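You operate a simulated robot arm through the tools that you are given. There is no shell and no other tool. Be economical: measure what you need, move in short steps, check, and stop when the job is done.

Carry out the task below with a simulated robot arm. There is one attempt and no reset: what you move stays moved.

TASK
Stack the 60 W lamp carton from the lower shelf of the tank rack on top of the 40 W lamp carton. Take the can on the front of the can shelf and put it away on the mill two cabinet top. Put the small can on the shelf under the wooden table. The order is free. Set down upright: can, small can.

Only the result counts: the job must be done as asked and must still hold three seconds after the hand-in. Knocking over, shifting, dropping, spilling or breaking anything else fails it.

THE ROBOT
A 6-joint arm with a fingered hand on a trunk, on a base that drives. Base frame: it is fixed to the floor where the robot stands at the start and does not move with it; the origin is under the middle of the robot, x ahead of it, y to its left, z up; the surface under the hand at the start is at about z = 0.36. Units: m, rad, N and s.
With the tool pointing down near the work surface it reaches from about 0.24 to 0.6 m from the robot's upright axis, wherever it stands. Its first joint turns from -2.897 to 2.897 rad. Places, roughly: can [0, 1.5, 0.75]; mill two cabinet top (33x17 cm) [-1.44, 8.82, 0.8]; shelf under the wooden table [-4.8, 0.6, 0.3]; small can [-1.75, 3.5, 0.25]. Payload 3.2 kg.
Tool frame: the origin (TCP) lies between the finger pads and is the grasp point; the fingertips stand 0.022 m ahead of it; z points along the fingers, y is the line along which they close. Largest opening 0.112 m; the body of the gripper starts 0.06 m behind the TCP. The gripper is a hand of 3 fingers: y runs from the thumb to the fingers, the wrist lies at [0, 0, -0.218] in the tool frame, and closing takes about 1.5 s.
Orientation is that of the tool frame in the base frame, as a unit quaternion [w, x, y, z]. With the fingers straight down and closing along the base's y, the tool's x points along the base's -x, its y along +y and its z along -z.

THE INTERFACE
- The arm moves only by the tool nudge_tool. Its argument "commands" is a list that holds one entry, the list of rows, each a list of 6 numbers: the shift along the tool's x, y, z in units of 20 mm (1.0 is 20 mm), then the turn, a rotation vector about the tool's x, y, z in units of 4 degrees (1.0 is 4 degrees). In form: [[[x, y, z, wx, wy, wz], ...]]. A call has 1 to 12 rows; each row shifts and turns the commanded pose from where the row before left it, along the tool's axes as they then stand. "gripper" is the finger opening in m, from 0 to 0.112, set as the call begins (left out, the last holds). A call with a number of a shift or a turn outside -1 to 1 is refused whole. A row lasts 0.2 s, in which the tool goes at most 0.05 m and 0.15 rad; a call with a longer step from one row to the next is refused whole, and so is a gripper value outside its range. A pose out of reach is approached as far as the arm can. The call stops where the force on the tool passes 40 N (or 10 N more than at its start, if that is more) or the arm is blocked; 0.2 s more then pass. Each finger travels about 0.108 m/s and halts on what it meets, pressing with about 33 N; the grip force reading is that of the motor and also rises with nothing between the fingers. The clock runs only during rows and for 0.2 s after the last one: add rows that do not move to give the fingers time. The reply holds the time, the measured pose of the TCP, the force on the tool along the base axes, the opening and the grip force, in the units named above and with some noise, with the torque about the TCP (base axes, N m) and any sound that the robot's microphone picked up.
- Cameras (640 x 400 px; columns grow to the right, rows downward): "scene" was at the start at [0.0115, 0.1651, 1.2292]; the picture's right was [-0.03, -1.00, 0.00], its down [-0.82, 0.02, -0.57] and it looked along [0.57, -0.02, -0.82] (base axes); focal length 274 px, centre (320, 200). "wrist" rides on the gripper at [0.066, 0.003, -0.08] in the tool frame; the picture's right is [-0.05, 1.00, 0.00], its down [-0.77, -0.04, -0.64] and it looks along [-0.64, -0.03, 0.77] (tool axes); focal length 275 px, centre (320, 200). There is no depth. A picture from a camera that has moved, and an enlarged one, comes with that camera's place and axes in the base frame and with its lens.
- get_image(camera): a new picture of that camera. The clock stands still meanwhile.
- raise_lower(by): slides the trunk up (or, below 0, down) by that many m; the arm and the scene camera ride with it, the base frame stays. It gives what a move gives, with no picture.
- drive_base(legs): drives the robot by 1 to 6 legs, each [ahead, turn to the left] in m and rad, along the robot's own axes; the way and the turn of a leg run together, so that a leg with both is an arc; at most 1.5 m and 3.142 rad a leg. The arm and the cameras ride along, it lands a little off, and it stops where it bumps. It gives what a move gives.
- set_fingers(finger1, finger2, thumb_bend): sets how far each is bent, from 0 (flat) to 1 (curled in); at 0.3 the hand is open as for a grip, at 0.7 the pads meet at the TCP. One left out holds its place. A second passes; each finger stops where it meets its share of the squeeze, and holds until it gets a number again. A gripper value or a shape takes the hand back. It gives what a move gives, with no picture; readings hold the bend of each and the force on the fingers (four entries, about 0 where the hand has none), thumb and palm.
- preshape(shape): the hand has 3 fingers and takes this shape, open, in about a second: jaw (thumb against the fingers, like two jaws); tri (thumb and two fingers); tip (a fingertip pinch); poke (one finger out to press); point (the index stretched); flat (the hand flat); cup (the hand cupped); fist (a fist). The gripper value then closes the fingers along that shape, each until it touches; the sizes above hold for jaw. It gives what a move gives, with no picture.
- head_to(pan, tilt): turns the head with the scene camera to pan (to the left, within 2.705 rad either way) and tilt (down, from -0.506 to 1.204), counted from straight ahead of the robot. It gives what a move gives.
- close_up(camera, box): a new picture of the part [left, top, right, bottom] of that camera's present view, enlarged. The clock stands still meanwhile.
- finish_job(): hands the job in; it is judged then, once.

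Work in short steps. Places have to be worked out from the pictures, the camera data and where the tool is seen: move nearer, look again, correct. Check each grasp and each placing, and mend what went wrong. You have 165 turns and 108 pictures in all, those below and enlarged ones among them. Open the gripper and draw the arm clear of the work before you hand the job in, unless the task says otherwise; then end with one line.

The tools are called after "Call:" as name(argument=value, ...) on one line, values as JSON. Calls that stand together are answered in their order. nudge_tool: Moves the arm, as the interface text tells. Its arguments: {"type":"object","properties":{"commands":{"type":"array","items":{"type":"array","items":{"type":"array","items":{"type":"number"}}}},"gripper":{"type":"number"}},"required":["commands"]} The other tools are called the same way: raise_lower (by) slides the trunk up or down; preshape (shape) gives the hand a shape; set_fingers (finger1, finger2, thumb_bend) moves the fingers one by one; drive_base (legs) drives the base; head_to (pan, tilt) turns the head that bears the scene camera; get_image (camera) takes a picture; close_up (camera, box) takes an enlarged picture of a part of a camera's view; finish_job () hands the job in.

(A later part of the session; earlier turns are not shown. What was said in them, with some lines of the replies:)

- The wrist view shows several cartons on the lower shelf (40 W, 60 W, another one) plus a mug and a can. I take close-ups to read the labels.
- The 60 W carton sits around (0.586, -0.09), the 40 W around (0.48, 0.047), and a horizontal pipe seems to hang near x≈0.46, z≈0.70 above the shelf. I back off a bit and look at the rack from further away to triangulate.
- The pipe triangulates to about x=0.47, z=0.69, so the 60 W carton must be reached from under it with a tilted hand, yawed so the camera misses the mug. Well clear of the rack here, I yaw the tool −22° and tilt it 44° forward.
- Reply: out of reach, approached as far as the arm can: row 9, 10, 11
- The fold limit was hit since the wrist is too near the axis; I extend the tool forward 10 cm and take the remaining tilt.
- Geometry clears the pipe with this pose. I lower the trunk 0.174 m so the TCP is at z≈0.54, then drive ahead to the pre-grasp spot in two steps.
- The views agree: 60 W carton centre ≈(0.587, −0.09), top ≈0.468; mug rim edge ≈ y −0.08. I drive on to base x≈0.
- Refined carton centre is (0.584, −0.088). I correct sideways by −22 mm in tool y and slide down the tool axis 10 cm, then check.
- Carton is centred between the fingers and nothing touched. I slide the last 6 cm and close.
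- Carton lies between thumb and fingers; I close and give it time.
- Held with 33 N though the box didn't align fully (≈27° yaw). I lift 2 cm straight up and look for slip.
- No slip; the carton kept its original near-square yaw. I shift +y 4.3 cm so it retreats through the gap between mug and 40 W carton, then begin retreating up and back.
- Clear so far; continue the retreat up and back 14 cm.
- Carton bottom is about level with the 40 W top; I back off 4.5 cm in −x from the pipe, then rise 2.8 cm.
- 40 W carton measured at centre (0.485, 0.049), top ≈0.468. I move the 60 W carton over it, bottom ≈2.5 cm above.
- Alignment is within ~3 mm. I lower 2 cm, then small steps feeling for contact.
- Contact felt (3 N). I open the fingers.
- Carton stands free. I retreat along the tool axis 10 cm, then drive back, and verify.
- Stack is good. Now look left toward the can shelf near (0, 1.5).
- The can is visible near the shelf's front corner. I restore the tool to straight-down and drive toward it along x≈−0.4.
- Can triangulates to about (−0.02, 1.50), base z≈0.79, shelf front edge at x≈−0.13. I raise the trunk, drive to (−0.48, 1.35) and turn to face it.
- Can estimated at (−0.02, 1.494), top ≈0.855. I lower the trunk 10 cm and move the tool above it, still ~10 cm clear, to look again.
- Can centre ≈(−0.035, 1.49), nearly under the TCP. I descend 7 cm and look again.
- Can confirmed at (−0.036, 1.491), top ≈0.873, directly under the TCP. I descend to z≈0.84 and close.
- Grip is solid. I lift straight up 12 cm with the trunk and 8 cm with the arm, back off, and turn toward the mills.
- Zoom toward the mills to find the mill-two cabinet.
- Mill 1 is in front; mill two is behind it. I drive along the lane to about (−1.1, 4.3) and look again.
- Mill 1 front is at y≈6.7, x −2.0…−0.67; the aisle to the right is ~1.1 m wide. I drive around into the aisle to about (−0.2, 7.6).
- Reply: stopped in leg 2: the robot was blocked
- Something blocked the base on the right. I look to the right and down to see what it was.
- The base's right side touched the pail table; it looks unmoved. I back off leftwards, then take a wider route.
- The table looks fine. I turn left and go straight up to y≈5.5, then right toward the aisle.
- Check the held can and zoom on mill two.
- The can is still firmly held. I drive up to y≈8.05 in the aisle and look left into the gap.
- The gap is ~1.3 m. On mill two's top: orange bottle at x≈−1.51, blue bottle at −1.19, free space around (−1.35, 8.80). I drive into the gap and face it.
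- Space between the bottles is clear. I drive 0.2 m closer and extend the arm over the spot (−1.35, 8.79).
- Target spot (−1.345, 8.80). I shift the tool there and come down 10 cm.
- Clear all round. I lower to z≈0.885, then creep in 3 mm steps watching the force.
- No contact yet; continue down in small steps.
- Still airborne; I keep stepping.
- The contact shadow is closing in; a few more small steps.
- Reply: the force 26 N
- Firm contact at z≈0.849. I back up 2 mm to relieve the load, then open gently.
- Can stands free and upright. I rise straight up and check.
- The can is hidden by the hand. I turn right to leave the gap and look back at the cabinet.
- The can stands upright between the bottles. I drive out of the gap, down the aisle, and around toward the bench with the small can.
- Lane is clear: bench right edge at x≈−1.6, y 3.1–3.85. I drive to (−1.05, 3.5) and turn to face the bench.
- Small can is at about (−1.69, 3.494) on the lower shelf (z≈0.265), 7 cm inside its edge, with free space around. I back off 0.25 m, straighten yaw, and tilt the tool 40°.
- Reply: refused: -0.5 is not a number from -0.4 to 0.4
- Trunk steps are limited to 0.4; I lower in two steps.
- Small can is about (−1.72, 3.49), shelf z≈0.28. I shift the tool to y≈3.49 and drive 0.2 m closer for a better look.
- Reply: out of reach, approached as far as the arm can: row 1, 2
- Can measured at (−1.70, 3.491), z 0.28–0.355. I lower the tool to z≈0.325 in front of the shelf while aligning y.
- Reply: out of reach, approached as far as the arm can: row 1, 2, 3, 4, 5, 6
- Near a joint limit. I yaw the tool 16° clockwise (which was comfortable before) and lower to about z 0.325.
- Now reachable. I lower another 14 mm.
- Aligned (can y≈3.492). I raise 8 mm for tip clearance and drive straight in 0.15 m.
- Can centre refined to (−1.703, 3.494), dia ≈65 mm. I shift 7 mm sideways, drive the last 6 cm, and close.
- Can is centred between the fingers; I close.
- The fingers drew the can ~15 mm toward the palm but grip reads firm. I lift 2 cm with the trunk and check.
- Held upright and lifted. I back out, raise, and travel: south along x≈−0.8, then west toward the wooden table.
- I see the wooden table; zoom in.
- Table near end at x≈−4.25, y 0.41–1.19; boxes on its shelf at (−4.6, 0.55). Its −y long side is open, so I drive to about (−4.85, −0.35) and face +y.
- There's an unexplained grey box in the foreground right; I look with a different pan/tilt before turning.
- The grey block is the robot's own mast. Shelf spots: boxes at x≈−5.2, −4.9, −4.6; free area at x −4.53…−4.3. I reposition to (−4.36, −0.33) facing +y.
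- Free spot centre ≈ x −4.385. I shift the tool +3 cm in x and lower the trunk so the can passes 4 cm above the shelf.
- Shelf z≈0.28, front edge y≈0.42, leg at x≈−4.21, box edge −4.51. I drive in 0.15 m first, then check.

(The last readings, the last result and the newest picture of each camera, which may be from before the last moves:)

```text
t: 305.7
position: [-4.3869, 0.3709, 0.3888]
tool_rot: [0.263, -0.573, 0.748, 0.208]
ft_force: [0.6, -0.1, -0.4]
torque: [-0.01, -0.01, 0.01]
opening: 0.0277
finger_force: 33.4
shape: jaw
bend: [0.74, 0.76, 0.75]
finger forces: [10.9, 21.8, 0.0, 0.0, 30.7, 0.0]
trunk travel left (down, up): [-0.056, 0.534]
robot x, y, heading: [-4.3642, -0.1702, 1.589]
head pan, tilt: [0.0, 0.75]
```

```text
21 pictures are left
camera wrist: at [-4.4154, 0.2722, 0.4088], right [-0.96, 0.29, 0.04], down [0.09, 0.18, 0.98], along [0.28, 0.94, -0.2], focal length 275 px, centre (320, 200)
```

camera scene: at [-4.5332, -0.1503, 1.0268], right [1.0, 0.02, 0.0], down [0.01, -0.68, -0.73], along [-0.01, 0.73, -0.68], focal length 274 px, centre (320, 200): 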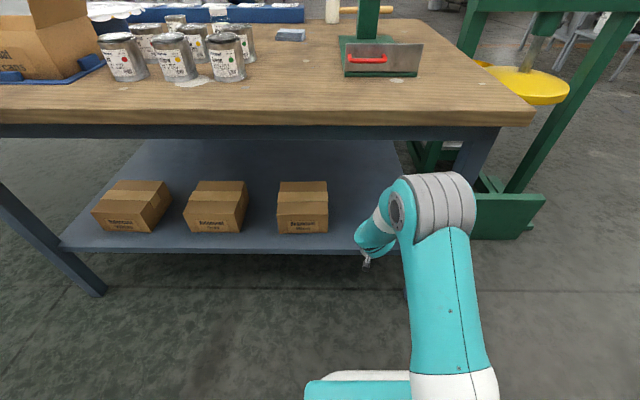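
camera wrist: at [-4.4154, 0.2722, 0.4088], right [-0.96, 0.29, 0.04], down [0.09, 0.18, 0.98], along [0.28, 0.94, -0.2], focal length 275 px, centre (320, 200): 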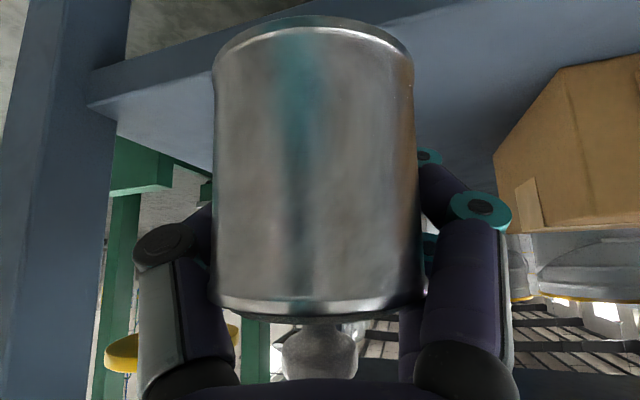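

Elbow and forearm keep ≥5 cm from the tabletop edge. I drive the remaining 0.13 m.

Call:
drive_base(legs=[[0.13, 0]])

Call:
get_image(camera="scene")

Call:
get_image(camera="wrist")

```text
t: 307.0
position: [-4.3898, 0.501, 0.3897]
tool_rot: [0.263, -0.573, 0.748, 0.208]
ft_force: [0.7, 0.0, -0.3]
torque: [0.03, -0.01, -0.02]
opening: 0.0279
finger_force: 33.1
shape: jaw
bend: [0.74, 0.76, 0.75]
finger forces: [10.9, 21.8, 0.0, 0.0, 30.7, 0.0]
trunk travel left (down, up): [-0.056, 0.534]
robot x, y, heading: [-4.3731, -0.0392, 1.597]
head pan, tilt: [0.0, 0.75]
```

```text
20 pictures are left
camera scene: at [-4.5357, -0.0197, 1.0268], right [1.0, 0.02, 0.0], down [0.01, -0.68, -0.73], along [-0.01, 0.73, -0.68], focal length 274 px, centre (320, 200)
```

scene: 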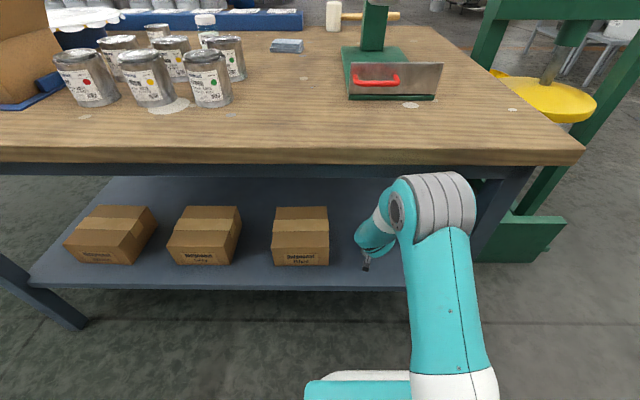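

```text
19 pictures are left
camera wrist: at [-4.4179, 0.4028, 0.4088], right [-0.96, 0.29, 0.04], down [0.09, 0.18, 0.98], along [0.28, 0.94, -0.2], focal length 275 px, centre (320, 200)
```

wrist: 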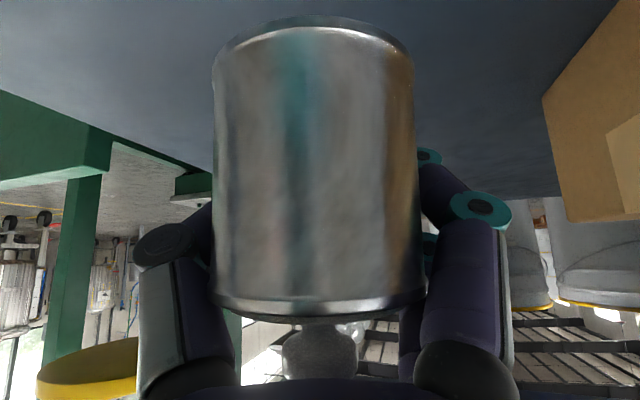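

The can is over the shelf. I lower the trunk 4 cm, then creep down.

Call:
raise_lower(by=-0.04)

Call:
raise_lower(by=-0.008)

Call:
get_image(camera="wrist")

```text
t: 307.8
position: [-4.3881, 0.5002, 0.3493]
tool_rot: [0.264, -0.573, 0.747, 0.209]
ft_force: [-0.3, -0.8, 0.1]
torque: [-0.02, -0.02, 0.01]
opening: 0.028
finger_force: 32.7
shape: jaw
bend: [0.74, 0.76, 0.75]
finger forces: [10.9, 21.8, 0.0, 0.1, 30.5, 0.0]
trunk travel left (down, up): [-0.016, 0.574]
robot x, y, heading: [-4.3714, -0.0375, 1.59]
head pan, tilt: [0.0, 0.75]
```

```text
t: 308.4
position: [-4.3892, 0.5004, 0.341]
tool_rot: [0.263, -0.573, 0.747, 0.209]
ft_force: [0.0, -0.1, 0.0]
torque: [0.0, 0.0, -0.02]
opening: 0.0277
finger_force: 33.3
shape: jaw
bend: [0.74, 0.76, 0.75]
finger forces: [10.9, 21.9, 0.0, 0.1, 30.6, 0.1]
trunk travel left (down, up): [-0.008, 0.582]
robot x, y, heading: [-4.3711, -0.0424, 1.59]
head pan, tilt: [0.0, 0.75]
```

```text
18 pictures are left
camera wrist: at [-4.4179, 0.4028, 0.3607], right [-0.96, 0.29, 0.04], down [0.09, 0.18, 0.98], along [0.28, 0.94, -0.2], focal length 275 px, centre (320, 200)
```

wrist: 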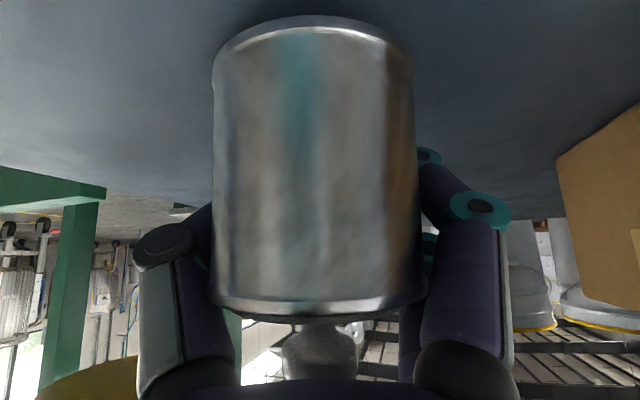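

No contact yet; step down with the arm 3 mm at a time.

Call:
nudge_tool(commands=[[[0.095, 0, 0.116, 0, 0, 0], [0.095, 0, 0.116, 0, 0, 0], [0, 0, 0, 0, 0, 0]]])

Call:
nudge_tool(commands=[[[0.095, 0, 0.116, 0, 0, 0], [0, 0, 0, 0, 0, 0]]])

Call:
nudge_tool(commands=[[[0.095, 0, 0.116, 0, 0, 0], [0, 0, 0, 0, 0, 0]]])

```text
t: 309.2
position: [-4.3902, 0.5019, 0.3349]
tool_rot: [0.264, -0.573, 0.747, 0.209]
ft_force: [0.0, -0.3, 1.1]
torque: [0.01, 0.02, 0.02]
opening: 0.0276
finger_force: 33.0
shape: jaw
bend: [0.74, 0.76, 0.75]
finger forces: [10.8, 21.9, 0.0, 0.1, 30.8, 0.0]
trunk travel left (down, up): [-0.008, 0.582]
robot x, y, heading: [-4.371, -0.0382, 1.592]
head pan, tilt: [0.0, 0.75]
```

```text
t: 309.8
position: [-4.3888, 0.5009, 0.3345]
tool_rot: [0.265, -0.573, 0.746, 0.211]
ft_force: [-2.0, -3.0, 20.8]
torque: [0.03, -0.06, -0.01]
opening: 0.028
finger_force: 33.2
shape: jaw
bend: [0.74, 0.77, 0.75]
finger forces: [11.7, 25.3, 0.0, 0.0, 33.3, 0.0]
trunk travel left (down, up): [-0.008, 0.582]
robot x, y, heading: [-4.3704, -0.0395, 1.59]
head pan, tilt: [0.0, 0.75]
```

```text
t: 310.3
position: [-4.3893, 0.5031, 0.3331]
tool_rot: [0.267, -0.571, 0.746, 0.214]
ft_force: [0.2, -4.8, 26.0]
torque: [-0.01, -0.21, -0.04]
opening: 0.0281
finger_force: 33.3
shape: jaw
bend: [0.75, 0.77, 0.75]
finger forces: [12.2, 26.4, 0.0, 0.1, 37.3, 0.1]
trunk travel left (down, up): [-0.008, 0.582]
robot x, y, heading: [-4.3659, -0.0385, 1.588]
head pan, tilt: [0.0, 0.75]
stopped in row 2: the force on the tool passed its limit at 41 N (the readings are from after the stop); the commanded pose is now the measured one
```

Contact at z≈0.334. I relieve 2 mm and open the fingers in stages.

Call:
nudge_tool(commands=[[[-0.06, 0, -0.075, 0, 0, 0], [0, 0, 0, 0, 0, 0]]])

Call:
nudge_tool(commands=[[[0, 0, 0, 0, 0, 0], [0, 0, 0, 0, 0, 0], [0, 0, 0, 0, 0, 0], [0, 0, 0, 0, 0, 0]]], gripper=0.065)

Call:
nudge_tool(commands=[[[0, 0, 0, 0, 0, 0], [0, 0, 0, 0, 0, 0], [0, 0, 0, 0, 0, 0], [0, 0, 0, 0, 0, 0], [0, 0, 0, 0, 0, 0]]], gripper=0.112)

Call:
get_image(camera="wrist")

```text
t: 310.9
position: [-4.39, 0.5017, 0.3333]
tool_rot: [0.266, -0.571, 0.747, 0.211]
ft_force: [-0.8, 2.8, 17.0]
torque: [0.21, -0.17, 0.03]
opening: 0.028
finger_force: 33.1
shape: jaw
bend: [0.74, 0.77, 0.75]
finger forces: [14.4, 25.6, 0.1, 0.1, 36.7, 0.1]
trunk travel left (down, up): [-0.008, 0.582]
robot x, y, heading: [-4.3695, -0.039, 1.593]
head pan, tilt: [0.0, 0.75]
```

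```text
t: 311.9
position: [-4.3892, 0.5017, 0.3331]
tool_rot: [0.265, -0.572, 0.747, 0.21]
ft_force: [0.7, 0.1, -0.9]
torque: [0.02, 0.03, -0.01]
opening: 0.0647
finger_force: 0.0
shape: jaw
bend: [0.72, 0.72, 0.7]
finger forces: [0.1, 0.0, 0.1, 0.0, 0.1, 0.1]
trunk travel left (down, up): [-0.008, 0.582]
robot x, y, heading: [-4.3688, -0.0417, 1.587]
head pan, tilt: [0.0, 0.75]
```

```text
t: 313.1
position: [-4.3897, 0.502, 0.3331]
tool_rot: [0.265, -0.572, 0.748, 0.209]
ft_force: [0.5, -0.3, -0.8]
torque: [0.0, -0.04, -0.02]
opening: 0.1122
finger_force: 0.1
shape: jaw
bend: [0.3, 0.3, 0.3]
finger forces: [0.1, 0.0, 0.0, 0.0, 0.0, 0.0]
trunk travel left (down, up): [-0.008, 0.582]
robot x, y, heading: [-4.3721, -0.0397, 1.592]
head pan, tilt: [0.0, 0.75]
```

```text
17 pictures are left
camera wrist: at [-4.4183, 0.4036, 0.3521], right [-0.96, 0.29, 0.04], down [0.09, 0.17, 0.98], along [0.28, 0.94, -0.19], focal length 275 px, centre (320, 200)
```

wrist: 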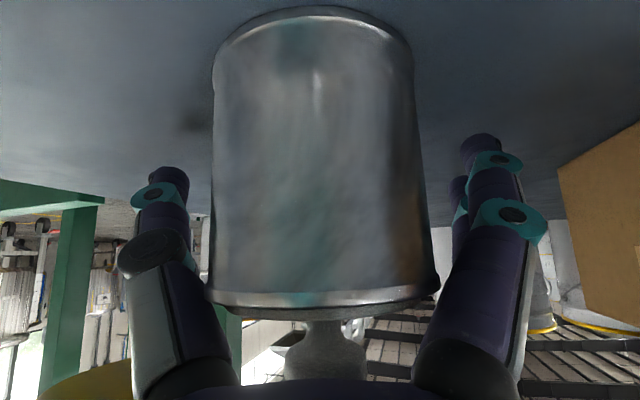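

The can stands free. I retract along the hand's own axis 3 cm with the arm first.

Call:
nudge_tool(commands=[[[0.39, 0, -0.32, 0, 0, 0], [0.39, 0, -0.32, 0, 0, 0], [0.39, 0, -0.32, 0, 0, 0], [0, 0, 0, 0, 0, 0]]])

Call:
get_image(camera="wrist")

```text
t: 314.1
position: [-4.3967, 0.4726, 0.3317]
tool_rot: [0.265, -0.572, 0.747, 0.21]
ft_force: [-0.6, 0.7, 0.7]
torque: [-0.01, -0.02, -0.01]
opening: 0.1122
finger_force: 0.0
shape: jaw
bend: [0.3, 0.3, 0.3]
finger forces: [0.1, 0.0, 0.0, 0.0, 0.0, 0.0]
trunk travel left (down, up): [-0.008, 0.582]
robot x, y, heading: [-4.3656, -0.0393, 1.593]
head pan, tilt: [0.0, 0.75]
```

```text
16 pictures are left
camera wrist: at [-4.4264, 0.374, 0.3517], right [-0.96, 0.29, 0.04], down [0.09, 0.17, 0.98], along [0.28, 0.94, -0.19], focal length 275 px, centre (320, 200)
```

wrist: 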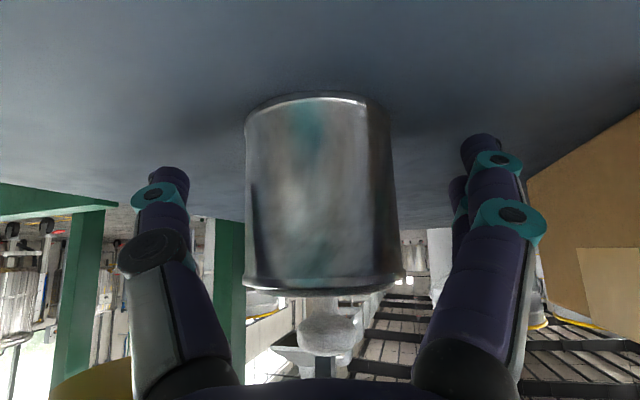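

Clean separation. I retract 4 cm more and then drive back out.

Call:
nudge_tool(commands=[[[0.52, 0, -0.43, 0, 0, 0], [0.52, 0, -0.43, 0, 0, 0], [0.52, 0, -0.43, 0, 0, 0], [0, 0, 0, 0, 0, 0]]])

Call:
drive_base(legs=[[-0.3, 0]])

Call:
get_image(camera="wrist")

Call:
get_image(camera="scene")

```text
t: 315.1
position: [-4.4082, 0.4341, 0.3311]
tool_rot: [0.265, -0.573, 0.747, 0.21]
ft_force: [-1.0, -0.7, 0.0]
torque: [0.01, 0.01, 0.0]
opening: 0.112
finger_force: 0.1
shape: jaw
bend: [0.3, 0.3, 0.3]
finger forces: [0.0, 0.0, 0.1, 0.0, 0.0, 0.0]
trunk travel left (down, up): [-0.008, 0.582]
robot x, y, heading: [-4.3692, -0.0363, 1.588]
head pan, tilt: [0.0, 0.75]
```

```text
t: 317.1
position: [-4.4018, 0.1329, 0.3329]
tool_rot: [0.265, -0.572, 0.747, 0.21]
ft_force: [0.2, 0.4, 0.3]
torque: [-0.02, 0.0, 0.0]
opening: 0.1118
finger_force: 0.0
shape: jaw
bend: [0.3, 0.3, 0.3]
finger forces: [0.0, 0.1, 0.0, 0.1, 0.1, 0.0]
trunk travel left (down, up): [-0.008, 0.582]
robot x, y, heading: [-4.3659, -0.3387, 1.586]
head pan, tilt: [0.0, 0.75]
```

```text
15 pictures are left
camera wrist: at [-4.4306, 0.0346, 0.3518], right [-0.96, 0.29, 0.04], down [0.09, 0.17, 0.98], along [0.28, 0.94, -0.19], focal length 275 px, centre (320, 200)
```

wrist: 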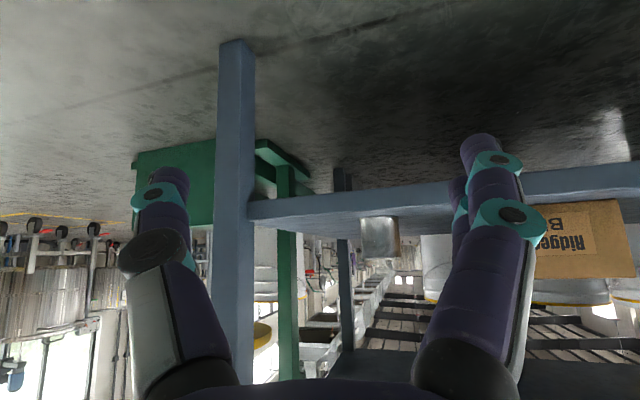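

```text
14 pictures are left
camera scene: at [-4.5297, -0.3207, 0.9788], right [1.0, 0.02, 0.0], down [0.01, -0.68, -0.73], along [-0.01, 0.73, -0.68], focal length 274 px, centre (320, 200)
```

scene: 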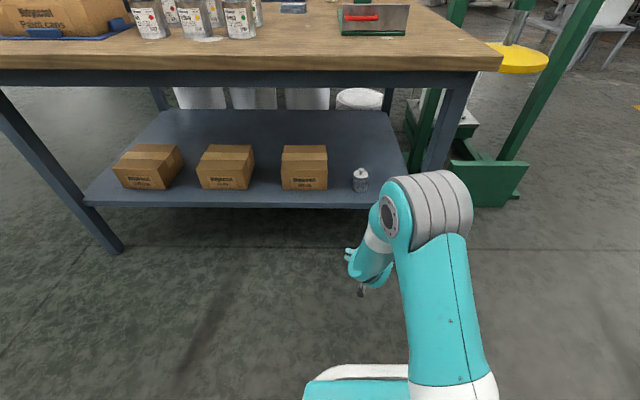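

The small can stands upright on the shelf under the wooden table, the boxes haven't moved, and the gripper is open and clear. All three jobs were checked in pictures, so I hand in.

Call:
finish_job()

```text
The job is handed in.
```

The job is handed in. The 60 W carton is stacked on the 40 W carton, the can is upright on the mill two cabinet top, and the small can is upright on the shelf under the wooden table. On the way to mill two the base bumped the table with the two pails; in the pictures nothing on it looked moved.
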